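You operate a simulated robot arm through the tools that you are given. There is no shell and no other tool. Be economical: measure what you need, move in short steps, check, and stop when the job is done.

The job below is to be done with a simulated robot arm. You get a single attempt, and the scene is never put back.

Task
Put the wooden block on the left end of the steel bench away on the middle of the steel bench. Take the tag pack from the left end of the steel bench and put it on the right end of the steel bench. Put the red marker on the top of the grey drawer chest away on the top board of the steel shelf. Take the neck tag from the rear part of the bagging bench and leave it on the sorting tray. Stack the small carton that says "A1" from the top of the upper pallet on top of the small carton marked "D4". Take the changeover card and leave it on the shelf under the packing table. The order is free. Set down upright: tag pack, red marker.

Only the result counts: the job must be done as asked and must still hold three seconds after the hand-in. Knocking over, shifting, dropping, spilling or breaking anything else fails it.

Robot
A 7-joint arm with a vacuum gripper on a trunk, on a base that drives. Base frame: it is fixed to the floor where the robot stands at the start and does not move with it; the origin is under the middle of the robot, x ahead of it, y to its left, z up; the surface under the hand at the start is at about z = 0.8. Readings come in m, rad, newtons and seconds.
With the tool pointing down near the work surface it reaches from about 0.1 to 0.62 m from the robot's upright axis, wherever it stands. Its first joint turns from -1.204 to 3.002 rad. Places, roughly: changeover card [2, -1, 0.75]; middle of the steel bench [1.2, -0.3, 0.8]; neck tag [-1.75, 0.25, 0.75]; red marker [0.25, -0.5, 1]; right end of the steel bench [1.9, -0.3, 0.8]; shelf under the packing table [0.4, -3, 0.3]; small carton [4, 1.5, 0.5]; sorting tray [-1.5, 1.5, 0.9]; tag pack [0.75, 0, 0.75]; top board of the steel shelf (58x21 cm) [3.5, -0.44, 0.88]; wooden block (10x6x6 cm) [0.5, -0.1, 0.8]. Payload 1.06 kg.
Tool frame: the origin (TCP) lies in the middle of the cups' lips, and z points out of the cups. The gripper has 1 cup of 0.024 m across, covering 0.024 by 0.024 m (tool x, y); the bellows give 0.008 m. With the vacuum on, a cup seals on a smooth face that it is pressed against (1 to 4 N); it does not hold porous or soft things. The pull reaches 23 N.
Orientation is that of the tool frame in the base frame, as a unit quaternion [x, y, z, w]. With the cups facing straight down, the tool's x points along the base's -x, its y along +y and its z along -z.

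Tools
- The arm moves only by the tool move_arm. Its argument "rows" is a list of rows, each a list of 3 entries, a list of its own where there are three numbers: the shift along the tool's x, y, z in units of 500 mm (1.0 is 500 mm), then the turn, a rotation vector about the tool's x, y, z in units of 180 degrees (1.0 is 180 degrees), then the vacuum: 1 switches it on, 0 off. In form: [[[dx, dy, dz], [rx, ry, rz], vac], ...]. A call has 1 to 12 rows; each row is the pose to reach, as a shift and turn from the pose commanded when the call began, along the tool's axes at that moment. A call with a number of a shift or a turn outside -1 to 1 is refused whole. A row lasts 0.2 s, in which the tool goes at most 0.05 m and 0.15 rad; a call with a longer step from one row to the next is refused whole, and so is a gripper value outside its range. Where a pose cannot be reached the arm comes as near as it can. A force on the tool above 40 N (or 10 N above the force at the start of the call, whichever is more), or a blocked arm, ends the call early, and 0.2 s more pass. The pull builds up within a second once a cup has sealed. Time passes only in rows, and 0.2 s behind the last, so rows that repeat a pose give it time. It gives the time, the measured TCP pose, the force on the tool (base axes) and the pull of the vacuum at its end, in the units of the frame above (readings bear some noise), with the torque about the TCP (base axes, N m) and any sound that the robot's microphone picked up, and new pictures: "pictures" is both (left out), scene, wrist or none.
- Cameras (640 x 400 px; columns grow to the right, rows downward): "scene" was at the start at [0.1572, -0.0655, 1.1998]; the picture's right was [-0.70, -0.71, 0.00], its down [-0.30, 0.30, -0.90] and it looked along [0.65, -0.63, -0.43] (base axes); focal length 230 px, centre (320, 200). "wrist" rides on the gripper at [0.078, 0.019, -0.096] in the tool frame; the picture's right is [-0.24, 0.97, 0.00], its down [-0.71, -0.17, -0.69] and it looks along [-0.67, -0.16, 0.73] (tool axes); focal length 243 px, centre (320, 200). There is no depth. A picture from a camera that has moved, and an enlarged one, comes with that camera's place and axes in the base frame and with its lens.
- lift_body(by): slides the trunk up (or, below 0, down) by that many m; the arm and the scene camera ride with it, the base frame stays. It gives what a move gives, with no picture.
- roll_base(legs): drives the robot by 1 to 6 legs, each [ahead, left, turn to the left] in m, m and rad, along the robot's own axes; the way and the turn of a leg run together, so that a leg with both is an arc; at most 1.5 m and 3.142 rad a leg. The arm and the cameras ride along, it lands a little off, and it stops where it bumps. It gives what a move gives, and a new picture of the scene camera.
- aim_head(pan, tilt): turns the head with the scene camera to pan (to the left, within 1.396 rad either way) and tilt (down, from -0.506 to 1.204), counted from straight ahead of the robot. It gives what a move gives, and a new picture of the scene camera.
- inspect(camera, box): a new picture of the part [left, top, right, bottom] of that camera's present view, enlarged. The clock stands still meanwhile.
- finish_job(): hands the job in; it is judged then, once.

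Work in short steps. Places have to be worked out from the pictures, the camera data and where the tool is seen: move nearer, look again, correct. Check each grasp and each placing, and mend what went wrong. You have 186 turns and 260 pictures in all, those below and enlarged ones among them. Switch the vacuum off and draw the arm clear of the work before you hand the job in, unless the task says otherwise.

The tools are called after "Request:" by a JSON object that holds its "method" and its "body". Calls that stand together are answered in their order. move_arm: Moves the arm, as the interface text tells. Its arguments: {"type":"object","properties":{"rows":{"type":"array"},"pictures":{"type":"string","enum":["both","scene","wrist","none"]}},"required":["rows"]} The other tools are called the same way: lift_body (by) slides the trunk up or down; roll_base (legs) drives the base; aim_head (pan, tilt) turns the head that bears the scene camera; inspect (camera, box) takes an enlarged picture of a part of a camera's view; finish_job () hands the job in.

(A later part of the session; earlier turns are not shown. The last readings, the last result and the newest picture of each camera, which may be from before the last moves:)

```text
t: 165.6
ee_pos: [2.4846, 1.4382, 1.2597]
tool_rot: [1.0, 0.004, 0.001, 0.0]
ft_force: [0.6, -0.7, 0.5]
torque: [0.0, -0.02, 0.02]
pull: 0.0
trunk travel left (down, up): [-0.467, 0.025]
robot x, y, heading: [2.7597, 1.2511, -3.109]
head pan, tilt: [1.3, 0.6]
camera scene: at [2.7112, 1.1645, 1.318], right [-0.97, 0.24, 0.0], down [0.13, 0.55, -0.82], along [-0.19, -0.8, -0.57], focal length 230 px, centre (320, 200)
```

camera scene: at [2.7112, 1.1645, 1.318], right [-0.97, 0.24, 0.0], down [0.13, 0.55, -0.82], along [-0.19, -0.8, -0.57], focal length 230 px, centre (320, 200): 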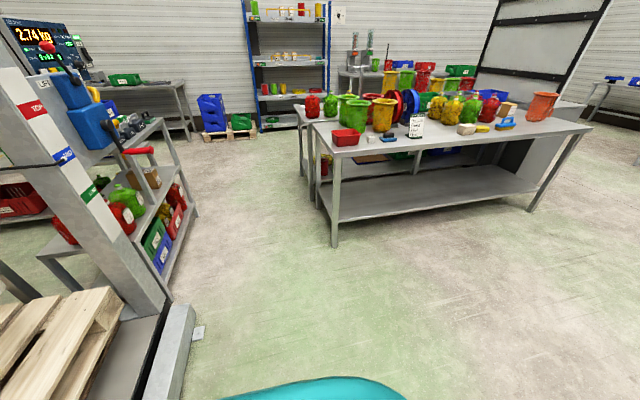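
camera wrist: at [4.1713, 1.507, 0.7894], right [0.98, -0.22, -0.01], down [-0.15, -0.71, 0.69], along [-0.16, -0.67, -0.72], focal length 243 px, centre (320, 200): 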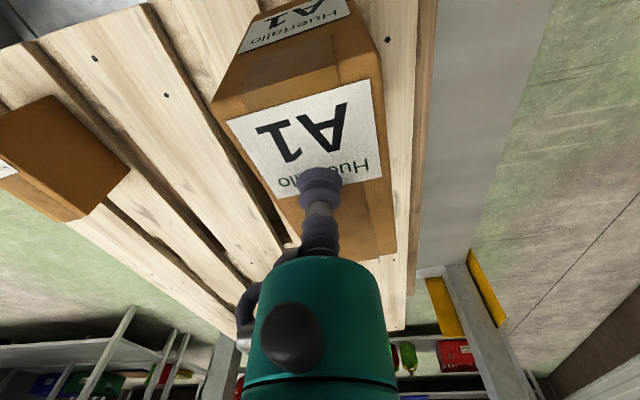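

Out of the passage. Put the arm in the usual travel posture, then drive to the bench's far end to look for the changeover card behind it.

Request:
{"method": "move_arm", "body": {"rows": [[[-0.05, 0, 0.06], [0, 0, 0], 0], [[-0.1, 0, 0.12], [0, 0, 0], 0], [[-0.15, 0.01, 0.18], [0, 0, 0], 0], [[-0.2, 0.02, 0.21], [0, 0, 0], 0]], "pictures": "none"}}

Request:
{"method": "roll_base", "body": {"legs": [[0, 0, 1.54], [0.75, 0, 0]]}}

Request:
{"method": "aim_head", "body": {"pan": -0.4, "tilt": 0.35}}

```text
t: 166.6
ee_pos: [2.3828, 1.4277, 1.1539]
tool_rot: [1.0, 0.004, 0.001, 0.0]
ft_force: [-0.1, 0.4, 0.0]
torque: [-0.03, 0.01, 0.01]
pull: 0.1
trunk travel left (down, up): [-0.467, 0.025]
robot x, y, heading: [2.7599, 1.2535, -3.108]
head pan, tilt: [1.3, 0.6]
```

```text
t: 174.4
ee_pos: [2.6036, 0.1467, 1.1538]
tool_rot: [0.707, 0.707, 0.0, -0.001]
ft_force: [-0.1, -0.3, 0.6]
torque: [0.01, -0.01, -0.02]
pull: 0.1
trunk travel left (down, up): [-0.467, 0.025]
robot x, y, heading: [2.7815, 0.5194, -1.543]
head pan, tilt: [1.3, 0.6]
camera scene: at [2.8701, 0.4681, 1.318], right [-0.24, -0.97, 0.0], down [-0.55, 0.14, -0.83], along [0.8, -0.2, -0.56], focal length 230 px, centre (320, 200)
```

scene: 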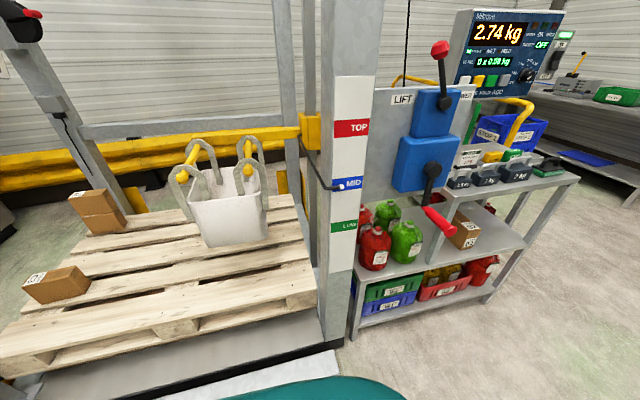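

```text
t: 176.1
ee_pos: [2.6032, 0.1469, 1.1538]
tool_rot: [0.707, 0.707, 0.001, -0.001]
ft_force: [0.0, -0.7, 0.5]
torque: [0.01, 0.0, 0.01]
pull: 0.1
trunk travel left (down, up): [-0.467, 0.025]
robot x, y, heading: [2.7854, 0.5221, -1.544]
head pan, tilt: [-0.4, 0.351]
camera scene: at [2.7502, 0.4034, 1.3407], right [-0.93, 0.37, 0.0], down [0.13, 0.32, -0.94], along [-0.34, -0.87, -0.34], focal length 230 px, centre (320, 200)
```

scene: 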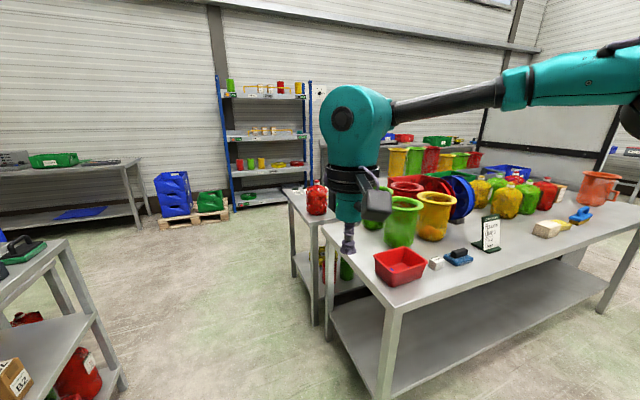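

The narrow counter is behind the bench. I'll drive down the aisle past the bench end and look right for the card.

Request:
{"method": "roll_base", "body": {"legs": [[1.3, 0.06, 0]]}}

Request:
{"method": "aim_head", "body": {"pan": -1.2, "tilt": 0.4}}

```text
t: 182.9
ee_pos: [2.7136, -1.2092, 1.1529]
tool_rot: [0.701, 0.714, 0.001, -0.002]
ft_force: [0.1, -0.3, -0.2]
torque: [0.0, 0.02, 0.04]
pull: 0.0
trunk travel left (down, up): [-0.467, 0.025]
robot x, y, heading: [2.8841, -0.8334, -1.526]
head pan, tilt: [-0.4, 0.351]
camera scene: at [2.8563, -0.9488, 1.3407], right [-0.94, 0.35, 0.0], down [0.12, 0.32, -0.94], along [-0.33, -0.88, -0.34], focal length 230 px, centre (320, 200)
```

scene: 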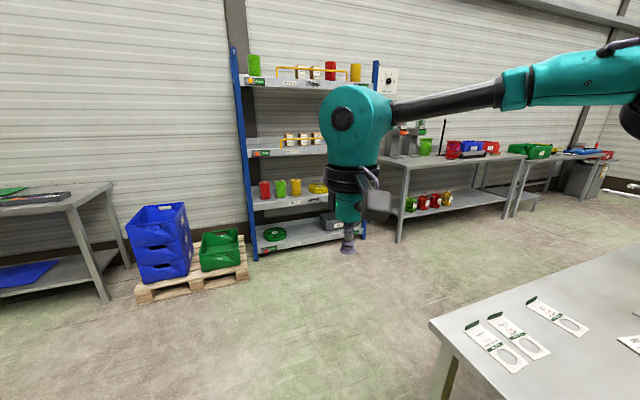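

```text
t: 184.0
ee_pos: [2.7138, -1.2086, 1.1546]
tool_rot: [0.701, 0.713, 0.0, 0.0]
ft_force: [-0.1, -0.1, -0.2]
torque: [-0.01, 0.01, 0.02]
pull: 0.1
trunk travel left (down, up): [-0.467, 0.025]
robot x, y, heading: [2.8865, -0.8324, -1.535]
head pan, tilt: [-1.201, 0.4]
camera scene: at [2.8041, -0.8985, 1.3362], right [-0.4, 0.92, 0.0], down [0.36, 0.16, -0.92], along [-0.84, -0.37, -0.39], focal length 230 px, centre (320, 200)
```

scene: 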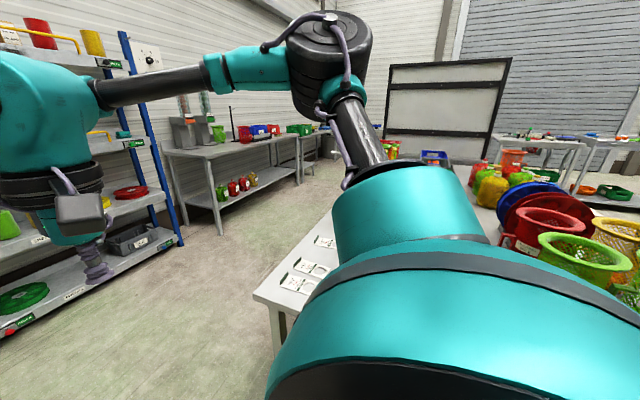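

There are cards/tags on the counter behind the bench. Turning the head to view them.

Request:
{"method": "aim_head", "body": {"pan": -0.6, "tilt": 0.6}}

Request:
{"method": "inspect", "body": {"camera": "scene", "box": [380, 180, 640, 380]}}

```text
t: 185.0
ee_pos: [2.7138, -1.209, 1.1534]
tool_rot: [0.701, 0.714, 0.002, -0.001]
ft_force: [0.3, -0.1, 0.7]
torque: [0.02, 0.01, -0.01]
pull: 0.1
trunk travel left (down, up): [-0.467, 0.025]
robot x, y, heading: [2.8864, -0.8312, -1.53]
head pan, tilt: [-0.6, 0.6]
camera scene: at [2.842, -0.9363, 1.318], right [-0.85, 0.53, 0.0], down [0.3, 0.48, -0.83], along [-0.44, -0.7, -0.56], focal length 230 px, centre (320, 200)
```

scene: 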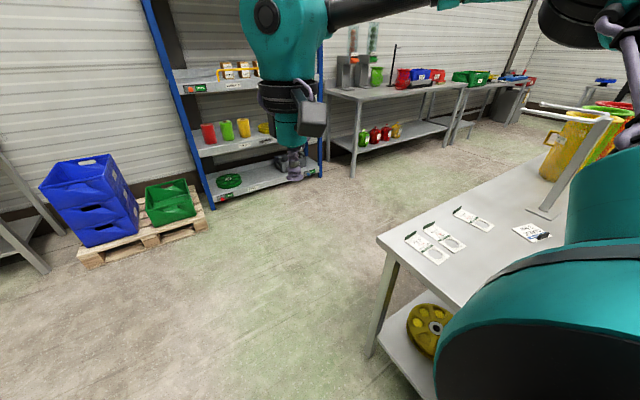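

```text
2.00 times, centred on (510, 280) of scene
camera zoom: at [2.842, -0.9363, 1.318], right [-0.85, 0.53, 0.0], down [0.3, 0.48, -0.83], along [-0.44, -0.7, -0.56], focal length 461 px, centre (-60, 40)
```

zoom: 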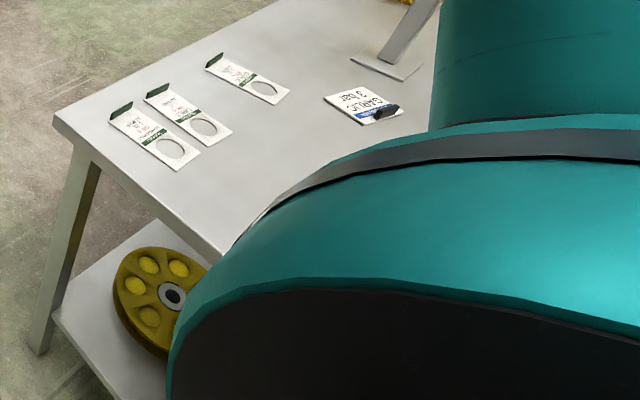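

The "GARLIC 3 bar" card with the blue header at about (1.93, -1.05) looks like the changeover card. I'll go round to the counter's free south side.

Request:
{"method": "roll_base", "body": {"legs": [[1.0, 0, 0], [0, 0, -1.6], [0.75, 0, 0]]}}

Request:
{"method": "aim_head", "body": {"pan": -0.9, "tilt": 0.5}}

```text
t: 197.8
ee_pos: [1.8016, -1.7174, 1.1538]
tool_rot: [1.0, 0.015, 0.003, 0.0]
ft_force: [-0.1, 0.0, 0.3]
torque: [0.03, -0.04, 0.0]
pull: 0.1
trunk travel left (down, up): [-0.467, 0.025]
robot x, y, heading: [2.1821, -1.8879, -3.088]
head pan, tilt: [-0.6, 0.6]
camera scene: at [2.0771, -1.8425, 1.3179], right [0.52, 0.85, 0.0], down [0.48, -0.29, -0.82], along [-0.7, 0.43, -0.57], focal length 230 px, centre (320, 200)
```

scene: 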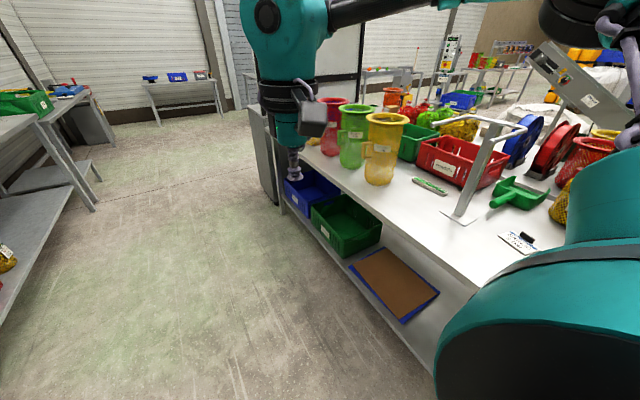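

```text
t: 198.6
ee_pos: [1.8019, -1.7172, 1.1548]
tool_rot: [1.0, 0.014, 0.002, 0.0]
ft_force: [-0.5, -0.4, -0.4]
torque: [-0.04, 0.06, 0.03]
pull: 0.2
trunk travel left (down, up): [-0.467, 0.025]
robot x, y, heading: [2.1849, -1.8864, -3.084]
head pan, tilt: [-0.901, 0.499]
camera scene: at [2.0926, -1.8203, 1.327], right [0.75, 0.66, 0.0], down [0.32, -0.36, -0.88], along [-0.58, 0.66, -0.48], focal length 230 px, centre (320, 200)
```

scene: 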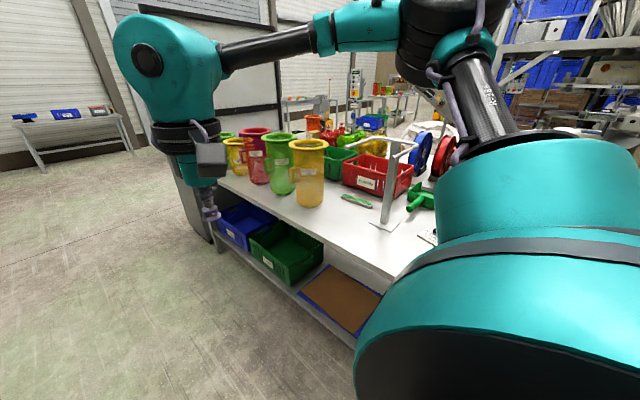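

The card is at about (1.945, -1.045), with a T-shaped stand just west of it. I'll stand to the south-east at about (2.12, -1.6), heading 2.18, so that the forearm comes from the east, clear of the stand.

Request:
{"method": "roll_base", "body": {"legs": [[0, 0, -1.02], [0.27, -0.11, 0]]}}

Request:
{"method": "aim_head", "body": {"pan": -0.3, "tilt": 0.8}}

```text
t: 203.2
ee_pos: [2.0548, -1.1878, 1.1543]
tool_rot: [0.882, -0.471, 0.001, 0.001]
ft_force: [0.0, 0.3, -0.6]
torque: [-0.02, 0.02, 0.01]
pull: 0.0
trunk travel left (down, up): [-0.467, 0.025]
robot x, y, heading: [2.1145, -1.5978, 2.18]
head pan, tilt: [-0.901, 0.499]
camera scene: at [2.1244, -1.4885, 1.327], right [0.96, -0.28, 0.0], down [-0.13, -0.46, -0.88], along [0.25, 0.84, -0.48], focal length 230 px, centre (320, 200)
```

scene: 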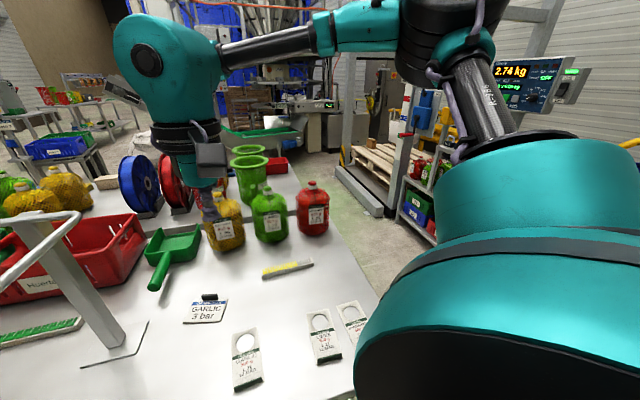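

```text
t: 204.2
ee_pos: [2.0555, -1.1875, 1.155]
tool_rot: [0.882, -0.471, 0.001, 0.001]
ft_force: [0.6, 0.2, 0.2]
torque: [-0.03, 0.0, 0.02]
pull: 0.0
trunk travel left (down, up): [-0.467, 0.025]
robot x, y, heading: [2.1155, -1.6043, 2.183]
head pan, tilt: [-0.3, 0.799]
camera scene: at [2.0741, -1.4997, 1.3011], right [0.95, 0.31, 0.0], down [0.22, -0.68, -0.7], along [-0.22, 0.66, -0.72], focal length 230 px, centre (320, 200)
```

scene: 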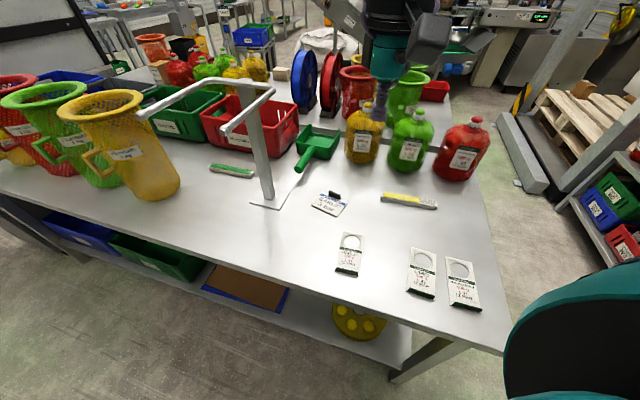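

Request:
{"method": "inspect", "body": {"camera": "scene", "box": [240, 160, 420, 290]}}

```text
3.08 times, centred on (330, 225) of scene
camera zoom: at [2.0741, -1.4997, 1.3011], right [0.95, 0.31, 0.0], down [0.22, -0.68, -0.7], along [-0.22, 0.66, -0.72], focal length 709 px, centre (289, 123)
```

zoom: 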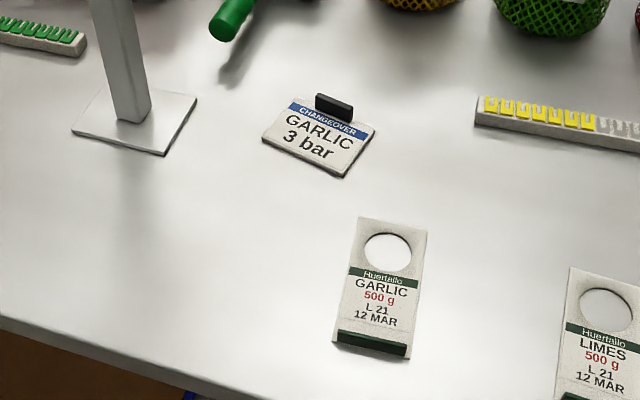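

It reads "CHANGEOVER GARLIC 3 bar". Aim for the plain lower part at about (1.956, -1.063), surface z≈0.80. Lower the trunk, then move above it.

Request:
{"method": "lift_body", "body": {"by": -0.117}}

Request:
{"method": "move_arm", "body": {"rows": [[[-0.08, 0.007, 0], [0, 0, 0], 0], [[-0.16, 0.014, 0], [0, 0, 0], 0], [[-0.24, 0.02, 0.02], [0, 0, 0], 0], [[-0.318, 0.027, 0.05], [0, 0, 0], 0], [[-0.318, 0.027, 0.14], [0, 0, 0], 0], [[-0.318, 0.027, 0.23], [0, 0, 0], 0], [[-0.318, 0.027, 0.32], [0, 0, 0], 0], [[-0.318, 0.027, 0.39], [0, 0, 0], 0]]}}

```text
t: 205.6
ee_pos: [2.0541, -1.1888, 1.0385]
tool_rot: [0.883, -0.47, 0.0, 0.001]
ft_force: [0.1, -0.4, -0.2]
torque: [0.0, 0.0, 0.01]
pull: 0.0
trunk travel left (down, up): [-0.35, 0.142]
robot x, y, heading: [2.118, -1.603, 2.185]
head pan, tilt: [-0.3, 0.799]
```

```text
t: 207.4
ee_pos: [1.9554, -1.0662, 0.8406]
tool_rot: [0.882, -0.471, 0.0, 0.0]
ft_force: [0.0, -1.0, -0.4]
torque: [-0.02, -0.01, 0.0]
pull: 0.0
trunk travel left (down, up): [-0.35, 0.142]
robot x, y, heading: [2.1167, -1.5983, 2.182]
head pan, tilt: [-0.3, 0.799]
camera scene: at [2.0386, -1.4495, 1.1689], right [0.95, 0.31, 0.0], down [0.22, -0.68, -0.7], along [-0.22, 0.66, -0.72], focal length 230 px, centre (320, 200)
camera wrist: at [1.9824, -1.1417, 0.936], right [-0.94, -0.35, 0.0], down [-0.25, 0.68, 0.68], along [-0.24, 0.64, -0.73], focal length 243 px, centre (320, 200)
```

scene: 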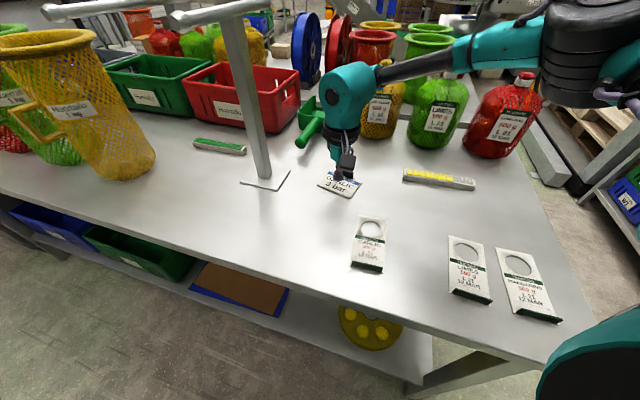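
wrist: 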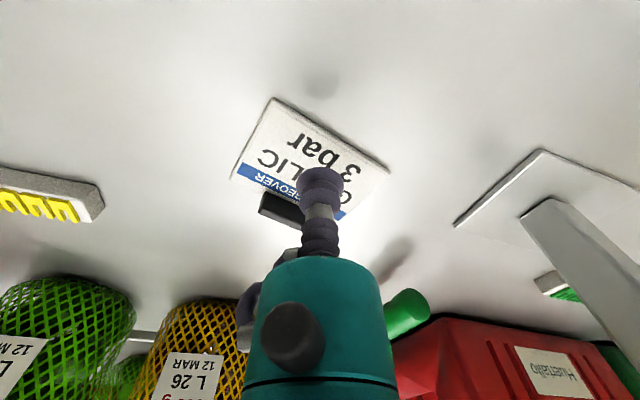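

The cup projects onto the card's clear area. Descending with suction.

Request:
{"method": "move_arm", "body": {"rows": [[[0, 0, 0.04], [0, 0, 0], 1], [[0, 0, 0.066], [0, 0, 0], 1], [[0, 0, 0.074], [0, 0, 0], 1], [[0, 0, 0.074], [0, 0, 0], 1], [[0, 0, 0.074], [0, 0, 0], 1]], "pictures": "none"}}

```text
t: 208.6
ee_pos: [1.9561, -1.0662, 0.8043]
tool_rot: [0.882, -0.471, 0.002, 0.0]
ft_force: [-0.3, 0.7, 5.2]
torque: [0.02, 0.01, -0.03]
pull: 23.1
trunk travel left (down, up): [-0.35, 0.142]
robot x, y, heading: [2.114, -1.6021, 2.185]
head pan, tilt: [-0.3, 0.799]
```

Sealed. Lift and draw back.

Request:
{"method": "move_arm", "body": {"rows": [[[0, 0, -0.04], [0, 0, 0], 1], [[0, 0, -0.13], [0, 0, 0], 1], [[0, 0, -0.22], [0, 0, 0], 1], [[0.04, 0, -0.3], [0, 0, 0], 1], [[0.1, 0, -0.37], [0, 0, 0], 1], [[0.17, 0, -0.43], [0, 0, 0], 1], [[0.25, 0, -0.47], [0, 0, 0], 1], [[0.33, 0, -0.48], [0, 0, 0], 1]]}}

```text
t: 210.4
ee_pos: [2.0504, -1.1953, 1.0472]
tool_rot: [0.882, -0.471, 0.002, 0.001]
ft_force: [0.6, 0.4, -0.5]
torque: [-0.05, -0.01, -0.03]
pull: 22.9
trunk travel left (down, up): [-0.35, 0.142]
robot x, y, heading: [2.1168, -1.5996, 2.186]
head pan, tilt: [-0.3, 0.799]
camera scene: at [2.0388, -1.4498, 1.1689], right [0.95, 0.31, 0.0], down [0.22, -0.68, -0.7], along [-0.22, 0.66, -0.72], focal length 230 px, centre (320, 200)
camera wrist: at [2.0769, -1.273, 1.1425], right [-0.94, -0.35, 0.0], down [-0.25, 0.69, 0.68], along [-0.24, 0.64, -0.73], focal length 243 px, centre (320, 200)
```

scene: 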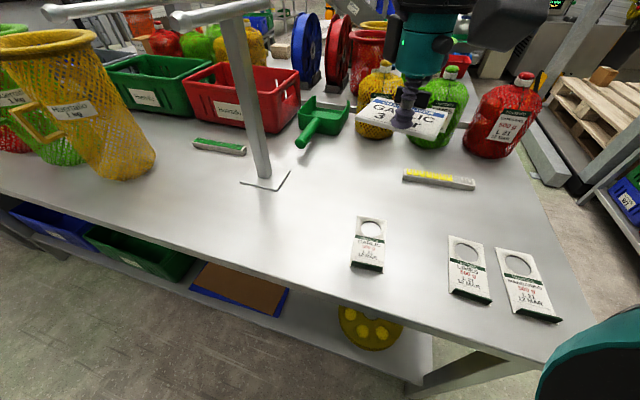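
wrist: 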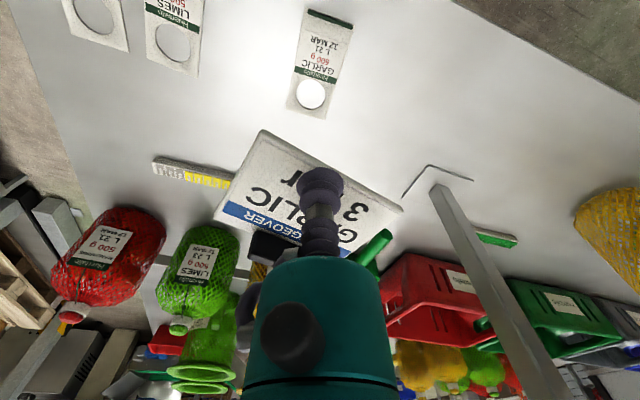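

Card held. Now back away from the counter, turn to face south-west, and look at the packing table.

Request:
{"method": "roll_base", "body": {"legs": [[-0.35, 0, 0], [0, 0, 1.74], [0.4, -0.2, 0]]}}

Request:
{"method": "aim_head", "body": {"pan": 0.1, "tilt": 0.35}}

```text
t: 219.1
ee_pos: [1.5061, -2.1392, 1.046]
tool_rot: [0.931, 0.364, 0.002, 0.0]
ft_force: [0.6, -0.7, -0.6]
torque: [0.01, 0.01, 0.01]
pull: 23.0
trunk travel left (down, up): [-0.35, 0.142]
robot x, y, heading: [1.8934, -2.0127, -2.374]
head pan, tilt: [-0.3, 0.799]
camera scene: at [1.7578, -2.1142, 1.1688], right [-0.45, 0.89, 0.0], down [0.64, 0.32, -0.7], along [-0.62, -0.31, -0.72], focal length 230 px, centre (320, 200)
```

scene: 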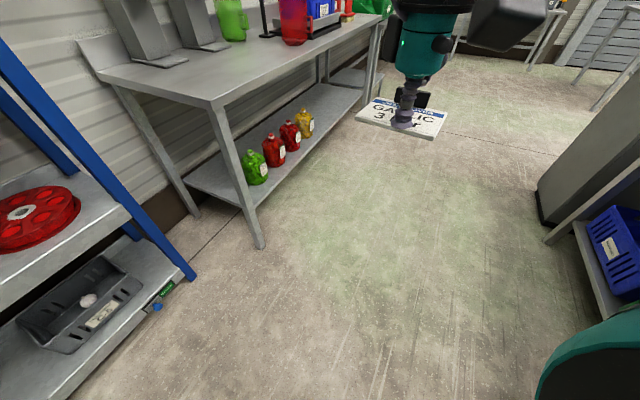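

```text
t: 220.0
ee_pos: [1.5056, -2.1399, 1.0463]
tool_rot: [0.931, 0.364, 0.001, 0.0]
ft_force: [0.4, 0.1, -0.3]
torque: [0.01, -0.02, -0.03]
pull: 22.7
trunk travel left (down, up): [-0.35, 0.142]
robot x, y, heading: [1.8962, -2.015, -2.377]
head pan, tilt: [0.099, 0.351]
camera scene: at [1.7699, -2.1487, 1.2085], right [-0.76, 0.65, 0.0], down [0.22, 0.26, -0.94], along [-0.61, -0.72, -0.34], focal length 230 px, centre (320, 200)
```

scene: 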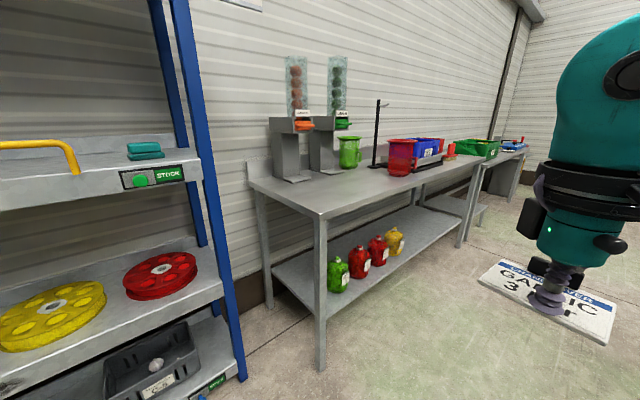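

The packing table is the one with the dispensers: front edge y≈-2.74, x from about -0.6 to 1.25, shelf z≈0.34, bottles at x≥0.55. I'll drive to (0.55, -2.0), face it and look at the shelf.

Request:
{"method": "roll_base", "body": {"legs": [[0.93, -0.91, 0], [0, 0, 0.807]]}}

Request:
{"method": "aim_head", "body": {"pan": -0.2, "tilt": 0.6}}

```text
t: 230.6
ee_pos: [0.407, -2.4079, 1.0467]
tool_rot: [0.701, 0.713, 0.002, -0.001]
ft_force: [0.0, 0.1, 0.2]
torque: [0.04, 0.01, -0.01]
pull: 22.5
trunk travel left (down, up): [-0.35, 0.142]
robot x, y, heading: [0.5713, -2.0329, -1.524]
head pan, tilt: [0.099, 0.351]
camera scene: at [0.5887, -2.2176, 1.2085], right [-0.99, -0.14, 0.0], down [-0.05, 0.34, -0.94], along [0.13, -0.93, -0.34], focal length 230 px, centre (320, 200)
```

scene: 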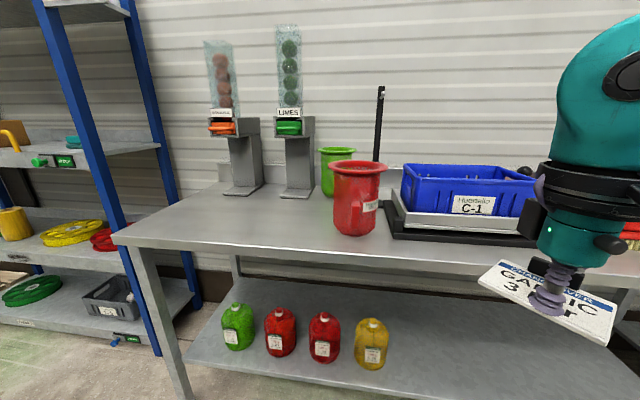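

```text
t: 231.4
ee_pos: [0.4074, -2.4086, 1.0465]
tool_rot: [0.701, 0.713, 0.001, -0.001]
ft_force: [-0.2, -0.8, -0.3]
torque: [0.01, -0.01, 0.01]
pull: 23.3
trunk travel left (down, up): [-0.35, 0.142]
robot x, y, heading: [0.5708, -2.0341, -1.524]
head pan, tilt: [-0.201, 0.6]
camera scene: at [0.5616, -2.2126, 1.1858], right [-0.99, 0.16, 0.0], down [0.09, 0.56, -0.83], along [-0.13, -0.82, -0.56], focal length 230 px, centre (320, 200)
```

scene: 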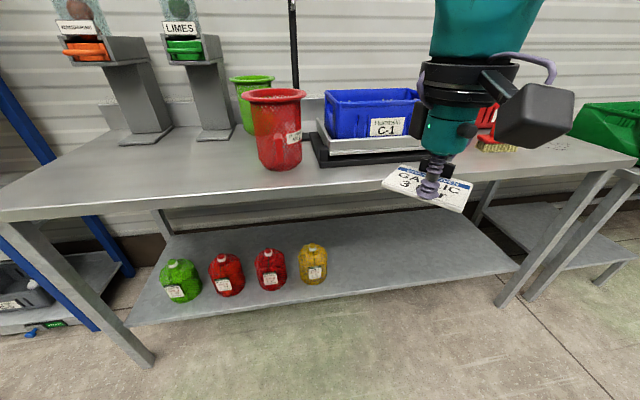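

Target on the shelf: about (0.2, -2.85), free of bottles, shelf z≈0.33. I'll pull the arm in 6 cm, drive to (0.38, -2.27), and lower the trunk outside the table's edge.

Request:
{"method": "move_arm", "body": {"rows": [[[0.06, 0, 0], [0, 0, 0], 1], [[0.12, 0, 0], [0, 0, 0], 1]], "pictures": "none"}}

Request:
{"method": "roll_base", "body": {"legs": [[0.235, -0.19, -0.047]]}}

```text
t: 232.0
ee_pos: [0.4079, -2.3475, 1.049]
tool_rot: [0.701, 0.713, 0.001, -0.001]
ft_force: [0.5, -0.8, -0.1]
torque: [-0.03, -0.01, 0.0]
pull: 23.1
trunk travel left (down, up): [-0.35, 0.142]
robot x, y, heading: [0.5695, -2.0301, -1.528]
head pan, tilt: [-0.201, 0.6]
```

```text
t: 234.3
ee_pos: [0.2014, -2.5712, 1.0485]
tool_rot: [0.72, 0.694, 0.001, -0.001]
ft_force: [-0.3, 0.3, -0.6]
torque: [0.0, 0.0, 0.0]
pull: 22.9
trunk travel left (down, up): [-0.35, 0.142]
robot x, y, heading: [0.3816, -2.267, -1.586]
head pan, tilt: [-0.201, 0.6]
camera scene: at [0.3632, -2.4452, 1.1857], right [-0.98, 0.21, 0.0], down [0.12, 0.55, -0.82], along [-0.17, -0.81, -0.57], focal length 230 px, centre (320, 200)
```

scene: 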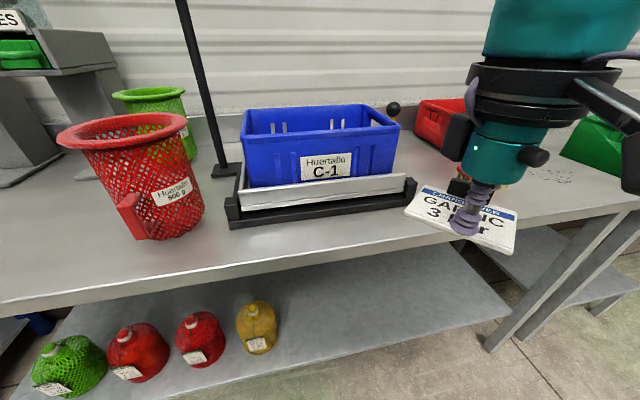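

Clear of the edge (y=-2.75). Lowering the trunk 0.33 m.

Request:
{"method": "lift_body", "body": {"by": -0.33}}

Request:
{"method": "aim_head", "body": {"pan": -0.35, "tilt": 0.6}}

```text
t: 237.5
ee_pos: [0.2012, -2.5717, 0.7176]
tool_rot: [0.719, 0.695, 0.001, -0.002]
ft_force: [-0.5, 0.5, -0.6]
torque: [0.01, 0.03, 0.0]
pull: 23.3
trunk travel left (down, up): [-0.02, 0.472]
robot x, y, heading: [0.3819, -2.2668, -1.581]
head pan, tilt: [-0.201, 0.6]
```

```text
t: 238.2
ee_pos: [0.2021, -2.5721, 0.718]
tool_rot: [0.719, 0.695, 0.002, -0.001]
ft_force: [-0.3, -0.2, 0.1]
torque: [0.0, 0.01, 0.0]
pull: 22.9
trunk travel left (down, up): [-0.02, 0.472]
robot x, y, heading: [0.3795, -2.2652, -1.588]
head pan, tilt: [-0.351, 0.6]
camera scene: at [0.3496, -2.5374, 0.8437], right [-0.94, 0.35, 0.0], down [0.2, 0.53, -0.83], along [-0.29, -0.77, -0.56], focal length 230 px, centre (320, 200)
```

scene: 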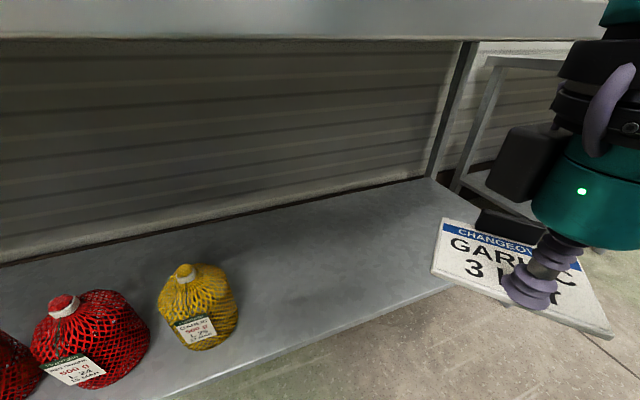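

Lowering the tool outside the table to z≈0.40.

Request:
{"method": "move_arm", "body": {"rows": [[[0, 0, 0.09], [0, 0, 0], 1], [[0, 0, 0.18], [0, 0, 0], 1], [[0, 0, 0.27], [0, 0, 0], 1], [[0, 0, 0.36], [0, 0, 0], 1], [[0, 0, 0.45], [0, 0, 0], 1], [[0, 0, 0.54], [0, 0, 0], 1], [[0, 0, 0.63], [0, 0, 0], 1]]}}

```text
t: 238.6
ee_pos: [0.2034, -2.5722, 0.6953]
tool_rot: [0.723, 0.69, 0.011, 0.0]
ft_force: [1.3, -13.6, 2.9]
torque: [1.43, 0.09, -0.37]
pull: 22.7
trunk travel left (down, up): [-0.02, 0.472]
robot x, y, heading: [0.3828, -2.2663, -1.585]
head pan, tilt: [-0.351, 0.6]
stopped in row 1: the force on the tool passed its limit at 142 N (the readings are from after the stop); the commanded pose is now the measured one
camera scene: at [0.3497, -2.5372, 0.8438], right [-0.94, 0.35, 0.0], down [0.2, 0.53, -0.83], along [-0.29, -0.77, -0.56], focal length 230 px, centre (320, 200)
camera wrist: at [0.2238, -2.497, 0.792], right [0.96, -0.28, 0.01], down [-0.21, -0.71, 0.67], along [-0.18, -0.65, -0.74], focal length 243 px, centre (320, 200)
```

scene: 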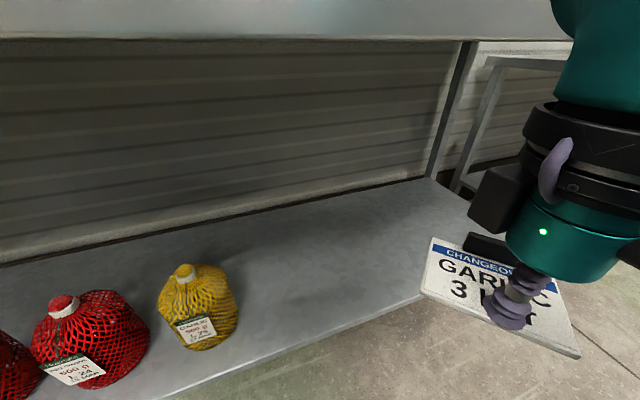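
wrist: 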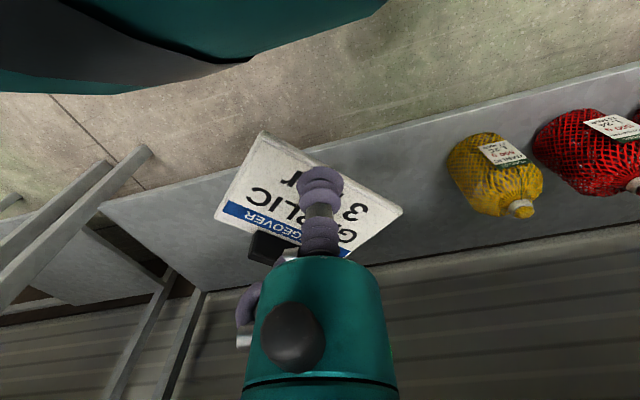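

A collision pushed the tool from the robot's side: the gripper is too close to my own body this low. I'll rise, back the base off, extend the arm further ahead, then descend and drive it in under the table.

Request:
{"method": "move_arm", "body": {"rows": [[[-0.01, 0, -0.06], [0, 0, 0], 1], [[-0.03, 0, -0.14], [0, 0, 0], 1]], "pictures": "none"}}

Request:
{"method": "roll_base", "body": {"legs": [[-0.25, 0, 0]]}}

```text
t: 239.2
ee_pos: [0.2026, -2.5877, 0.7645]
tool_rot: [0.722, 0.692, 0.009, -0.001]
ft_force: [-0.4, 0.2, 0.6]
torque: [0.03, -0.02, -0.05]
pull: 22.7
trunk travel left (down, up): [-0.02, 0.472]
robot x, y, heading: [0.3806, -2.2666, -1.581]
head pan, tilt: [-0.351, 0.6]
```

```text
t: 241.1
ee_pos: [0.2058, -2.3315, 0.7645]
tool_rot: [0.721, 0.693, 0.011, -0.002]
ft_force: [0.5, -0.8, -0.6]
torque: [-0.03, -0.02, -0.04]
pull: 22.8
trunk travel left (down, up): [-0.02, 0.472]
robot x, y, heading: [0.3819, -2.0136, -1.578]
head pan, tilt: [-0.351, 0.6]
camera scene: at [0.3532, -2.2796, 0.8437], right [-0.94, 0.35, 0.0], down [0.2, 0.53, -0.83], along [-0.29, -0.77, -0.56], focal length 230 px, centre (320, 200)
```

scene: 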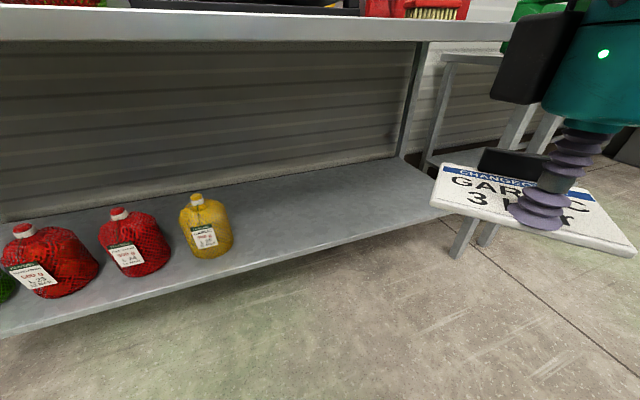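

Extending ahead to ~0.52 m, then lowering in steps.

Request:
{"method": "move_arm", "body": {"rows": [[[-0.09, 0, 0], [0, 0, 0], 1], [[-0.18, 0, 0], [0, 0, 0], 1], [[-0.27, 0, 0], [0, 0, 0], 1], [[-0.36, 0, 0], [0, 0, 0], 1], [[-0.41, 0, 0.06], [0, 0, 0], 1], [[-0.41, 0, 0.15], [0, 0, 0], 1], [[-0.41, 0, 0.24], [0, 0, 0], 1], [[-0.41, 0, 0.33], [0, 0, 0], 1]]}}

```text
t: 242.9
ee_pos: [0.2004, -2.5319, 0.5951]
tool_rot: [0.72, 0.693, 0.01, -0.002]
ft_force: [-0.4, -0.3, -0.3]
torque: [0.0, -0.03, 0.0]
pull: 22.7
trunk travel left (down, up): [-0.02, 0.472]
robot x, y, heading: [0.3852, -2.0118, -1.578]
head pan, tilt: [-0.351, 0.6]
camera scene: at [0.3532, -2.2795, 0.8438], right [-0.94, 0.35, 0.0], down [0.2, 0.53, -0.83], along [-0.29, -0.77, -0.56], focal length 230 px, centre (320, 200)
camera wrist: at [0.2203, -2.4575, 0.6926], right [0.96, -0.27, 0.01], down [-0.21, -0.71, 0.67], along [-0.18, -0.65, -0.74], focal length 243 px, centre (320, 200)
```

scene: 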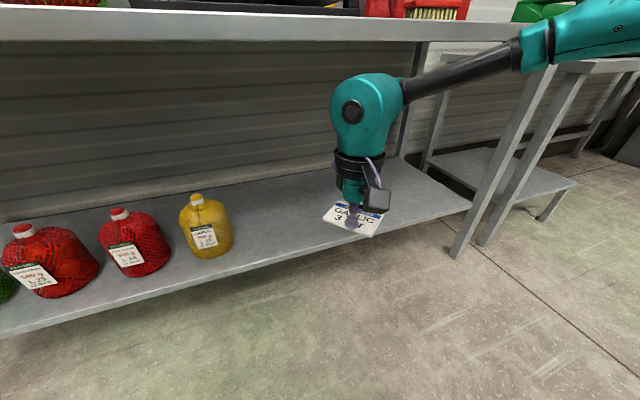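
wrist: 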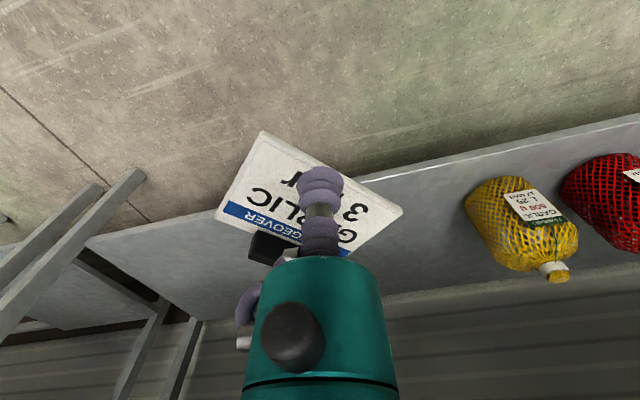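

Good. Continue down to z≈0.375 outside the table to confirm reach.

Request:
{"method": "move_arm", "body": {"rows": [[[0, 0, 0.09], [0, 0, 0], 1], [[0, 0, 0.18], [0, 0, 0], 1], [[0, 0, 0.27], [0, 0, 0], 1], [[-0.04, 0, 0.36], [0, 0, 0], 1], [[-0.1, 0, 0.43], [0, 0, 0], 1]]}}

```text
t: 244.1
ee_pos: [0.1999, -2.5776, 0.3766]
tool_rot: [0.721, 0.693, 0.01, -0.001]
ft_force: [0.5, 0.5, -0.4]
torque: [0.01, 0.01, 0.0]
pull: 22.9
trunk travel left (down, up): [-0.02, 0.472]
robot x, y, heading: [0.3815, -2.0078, -1.58]
head pan, tilt: [-0.351, 0.6]
camera scene: at [0.3532, -2.2794, 0.8438], right [-0.94, 0.35, 0.0], down [0.2, 0.53, -0.83], along [-0.29, -0.77, -0.56], focal length 230 px, centre (320, 200)
camera wrist: at [0.2199, -2.5026, 0.4743], right [0.96, -0.27, 0.01], down [-0.21, -0.71, 0.67], along [-0.18, -0.65, -0.74], focal length 243 px, centre (320, 200)
```

scene: 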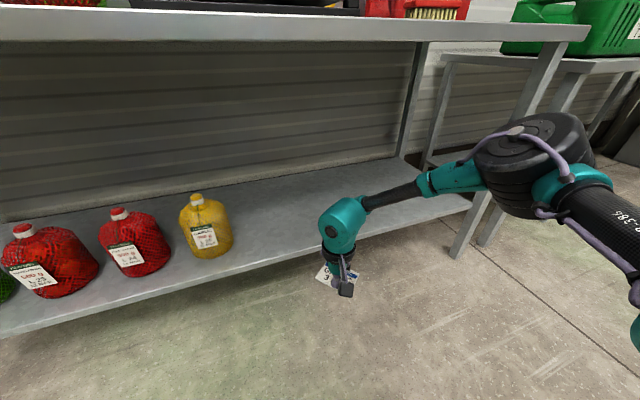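
wrist: 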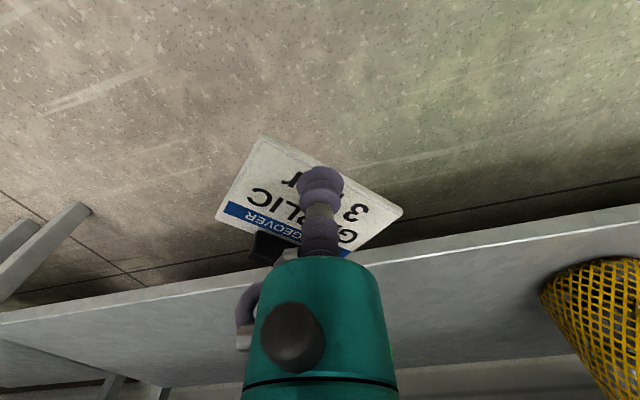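

Reach is fine. The elbow would come near the table edge if I drove straight in, so I'll turn the base 0.35 rad right first, keeping the elbow back, then drive in diagonally.

Request:
{"method": "roll_base", "body": {"legs": [[0, 0, -0.35], [0.17, 0.16, 0]]}}

Request:
{"method": "aim_head", "body": {"pan": -0.3, "tilt": 0.7}}

```text
t: 247.2
ee_pos: [0.104, -2.6916, 0.3775]
tool_rot: [0.831, 0.557, 0.011, 0.0]
ft_force: [0.1, 1.1, -0.5]
torque: [-0.01, 0.0, 0.0]
pull: 22.8
trunk travel left (down, up): [-0.02, 0.472]
robot x, y, heading: [0.4728, -2.2234, -1.93]
head pan, tilt: [-0.351, 0.6]
camera scene: at [0.3518, -2.4651, 0.8437], right [-0.76, 0.65, 0.0], down [0.37, 0.43, -0.83], along [-0.54, -0.63, -0.56], focal length 230 px, centre (320, 200)
```

scene: 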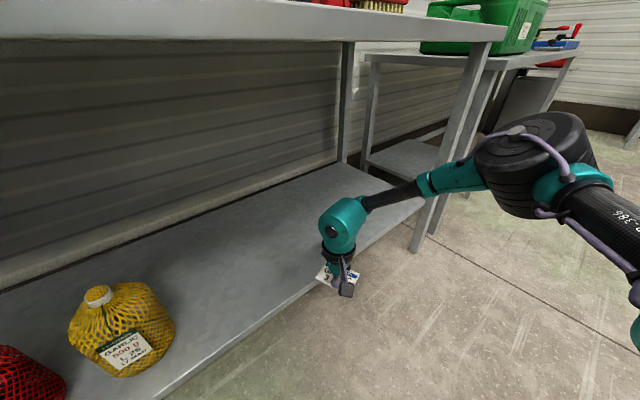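

```text
t: 247.9
ee_pos: [0.1038, -2.6918, 0.377]
tool_rot: [0.831, 0.557, 0.011, 0.001]
ft_force: [-0.1, 0.6, -0.7]
torque: [0.01, 0.01, 0.02]
pull: 22.5
trunk travel left (down, up): [-0.02, 0.472]
robot x, y, heading: [0.4762, -2.2193, -1.927]
head pan, tilt: [-0.3, 0.7]
camera scene: at [0.3574, -2.4652, 0.8351], right [-0.79, 0.61, 0.0], down [0.4, 0.51, -0.77], along [-0.47, -0.6, -0.64], focal length 230 px, centre (320, 200)
```

scene: 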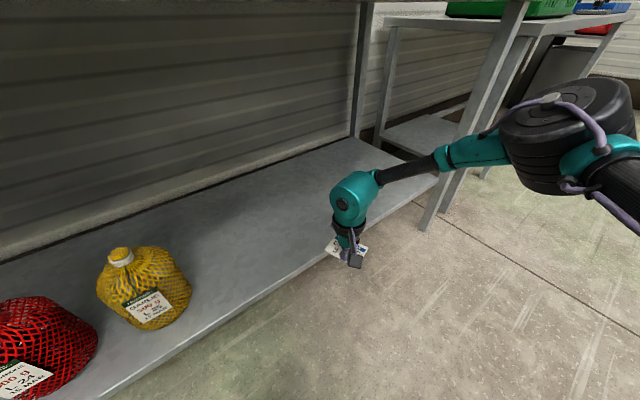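

Next: drive the last 13 cm in, bringing the card to y≈-2.82 over the shelf.

Request:
{"method": "roll_base", "body": {"legs": [[0.11, 0.073, 0]]}}

Request:
{"method": "inspect", "body": {"camera": "wrist", "box": [0, 0, 640, 400]}}

```text
t: 249.2
ee_pos: [0.1332, -2.8192, 0.3773]
tool_rot: [0.831, 0.556, 0.011, 0.0]
ft_force: [-0.1, -0.3, -0.2]
torque: [-0.02, -0.03, 0.02]
pull: 23.2
trunk travel left (down, up): [-0.02, 0.472]
robot x, y, heading: [0.5018, -2.3514, -1.931]
head pan, tilt: [-0.3, 0.7]
camera scene: at [0.3864, -2.5922, 0.8351], right [-0.79, 0.61, 0.0], down [0.4, 0.51, -0.76], along [-0.47, -0.6, -0.64], focal length 230 px, centre (320, 200)
```

scene: 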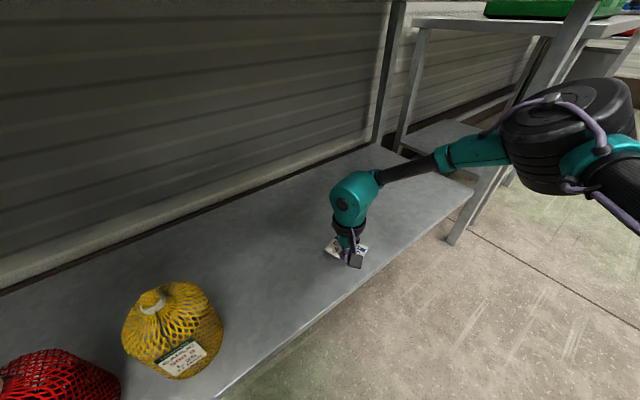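

```text
1.00 times, centred on (320, 200) of wrist (not enlarged: the box is as wide or as high as the picture)
camera zoom: at [0.1784, -2.7556, 0.4747], right [0.81, -0.59, 0.01], down [-0.44, -0.6, 0.67], along [-0.39, -0.55, -0.74], focal length 243 px, centre (320, 200)
```

zoom: 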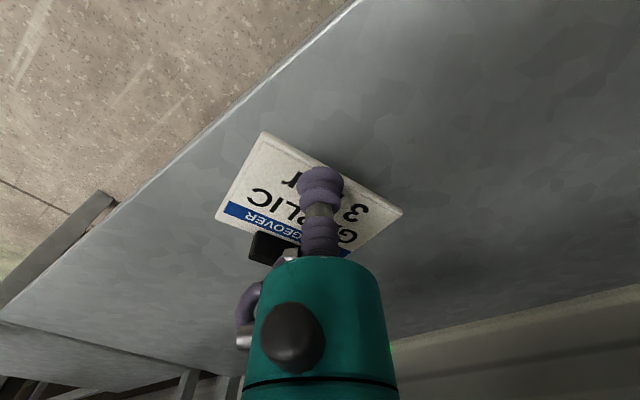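

The card's front corner is only ~7 mm inside the edge (y≈-2.774). I'll move in 3 cm more with the base and 1 cm with the arm.

Request:
{"method": "roll_base", "body": {"legs": [[0.028, 0.011, 0]]}}

Request:
{"method": "move_arm", "body": {"rows": [[[-0.02, 0, 0.02], [0, 0, 0], 1], [[-0.02, 0, 0.05], [0, 0, 0], 1]]}}

```text
t: 250.0
ee_pos: [0.1341, -2.8496, 0.3778]
tool_rot: [0.832, 0.555, 0.01, 0.0]
ft_force: [-0.6, 0.6, -0.5]
torque: [0.0, -0.01, -0.01]
pull: 23.0
trunk travel left (down, up): [-0.02, 0.472]
robot x, y, heading: [0.5012, -2.3799, -1.929]
head pan, tilt: [-0.3, 0.7]
camera scene: at [0.3867, -2.6222, 0.8351], right [-0.79, 0.61, 0.0], down [0.4, 0.51, -0.76], along [-0.47, -0.6, -0.64], focal length 230 px, centre (320, 200)
```

scene: 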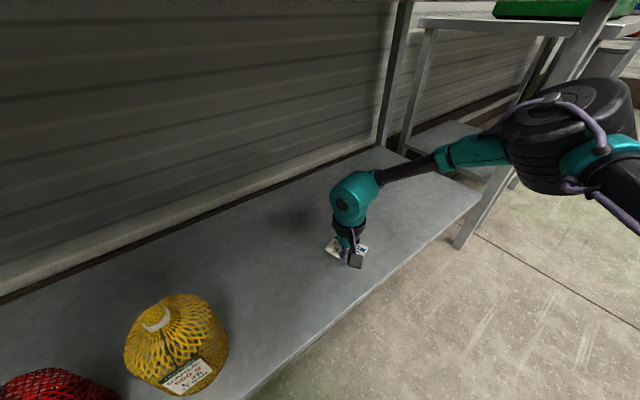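

```text
t: 250.6
ee_pos: [0.1289, -2.8586, 0.3524]
tool_rot: [0.832, 0.555, 0.011, -0.001]
ft_force: [0.5, -0.5, -0.7]
torque: [0.0, 0.03, -0.02]
pull: 23.1
trunk travel left (down, up): [-0.02, 0.472]
robot x, y, heading: [0.5023, -2.3773, -1.938]
head pan, tilt: [-0.3, 0.7]
camera scene: at [0.3867, -2.6222, 0.8351], right [-0.79, 0.61, 0.0], down [0.4, 0.51, -0.76], along [-0.47, -0.6, -0.64], focal length 230 px, centre (320, 200)
camera wrist: at [0.174, -2.7945, 0.4494], right [0.81, -0.59, 0.01], down [-0.44, -0.6, 0.67], along [-0.39, -0.54, -0.74], focal length 243 px, centre (320, 200)
```

scene: 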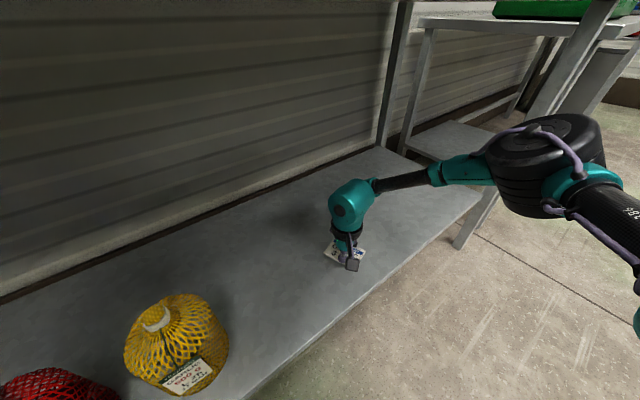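
wrist: 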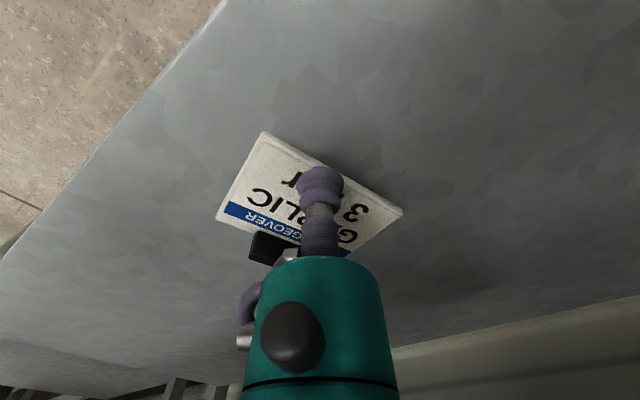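

Well inside the shelf now. Lowering gently until contact.

Request:
{"method": "move_arm", "body": {"rows": [[[0, 0, 0.012], [0, 0, 0], 1], [[0, 0, 0.022], [0, 0, 0], 1], [[0, 0, 0.03], [0, 0, 0], 1]], "pictures": "none"}}

```text
t: 251.4
ee_pos: [0.1296, -2.8569, 0.3372]
tool_rot: [0.831, 0.556, 0.01, 0.0]
ft_force: [-1.4, -0.6, -0.6]
torque: [-0.01, -0.03, 0.06]
pull: 22.9
trunk travel left (down, up): [-0.02, 0.472]
robot x, y, heading: [0.502, -2.3805, -1.932]
head pan, tilt: [-0.3, 0.7]
```

Request:
{"method": "move_arm", "body": {"rows": [[[0, 0, 0.008], [0, 0, 0], 1], [[0, 0, 0.016], [0, 0, 0], 1], [[0, 0, 0.02], [0, 0, 0], 1]], "pictures": "wrist"}}

```text
t: 252.2
ee_pos: [0.1316, -2.8575, 0.3263]
tool_rot: [0.831, 0.556, 0.011, 0.0]
ft_force: [-0.3, 0.6, -0.4]
torque: [-0.01, -0.02, 0.04]
pull: 23.2
trunk travel left (down, up): [-0.02, 0.472]
robot x, y, heading: [0.503, -2.3786, -1.934]
head pan, tilt: [-0.3, 0.7]
camera wrist: at [0.1754, -2.7943, 0.4243], right [0.81, -0.59, 0.01], down [-0.44, -0.6, 0.67], along [-0.39, -0.55, -0.74], focal length 243 px, centre (320, 200)
```

wrist: 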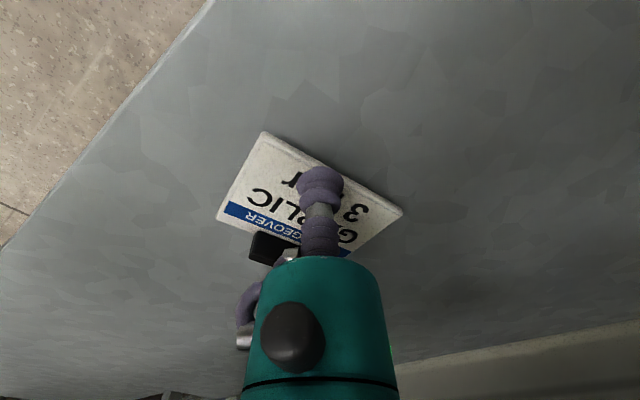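

Still floating; continue down.

Request:
{"method": "move_arm", "body": {"rows": [[[0, 0, 0.01], [0, 0, 0], 1], [[0, 0, 0.02], [0, 0, 0], 1], [[0, 0, 0.026], [0, 0, 0], 1]], "pictures": "none"}}

```text
t: 253.0
ee_pos: [0.131, -2.8565, 0.3149]
tool_rot: [0.831, 0.556, 0.012, 0.001]
ft_force: [-0.7, 0.3, 0.0]
torque: [-0.02, 0.0, -0.01]
pull: 23.2
trunk travel left (down, up): [-0.02, 0.472]
robot x, y, heading: [0.5036, -2.3805, -1.929]
head pan, tilt: [-0.3, 0.7]
```

Request:
{"method": "move_arm", "body": {"rows": [[[0, 0, 0.01], [0, 0, 0], 1], [[0, 0, 0.018], [0, 0, 0], 1], [[0, 0, 0.024], [0, 0, 0], 1]], "pictures": "wrist"}}

```text
t: 253.8
ee_pos: [0.1313, -2.8597, 0.3047]
tool_rot: [0.832, 0.555, 0.009, 0.002]
ft_force: [-3.6, -2.9, 19.7]
torque: [-0.05, 0.13, -0.09]
pull: 22.6
trunk travel left (down, up): [-0.02, 0.472]
robot x, y, heading: [0.5043, -2.3796, -1.936]
head pan, tilt: [-0.3, 0.7]
camera wrist: at [0.1761, -2.7946, 0.4023], right [0.81, -0.59, 0.01], down [-0.44, -0.59, 0.67], along [-0.39, -0.55, -0.74], focal length 243 px, centre (320, 200)
```

wrist: 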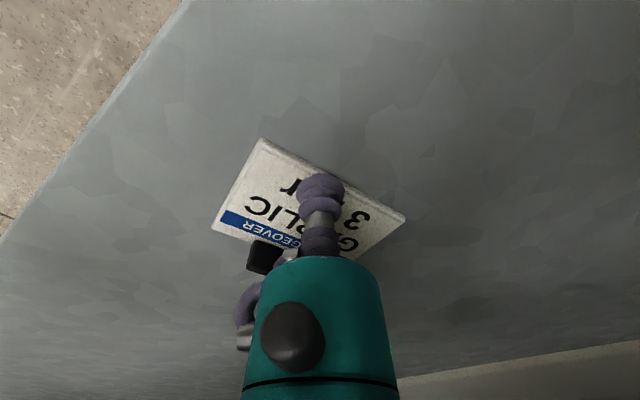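

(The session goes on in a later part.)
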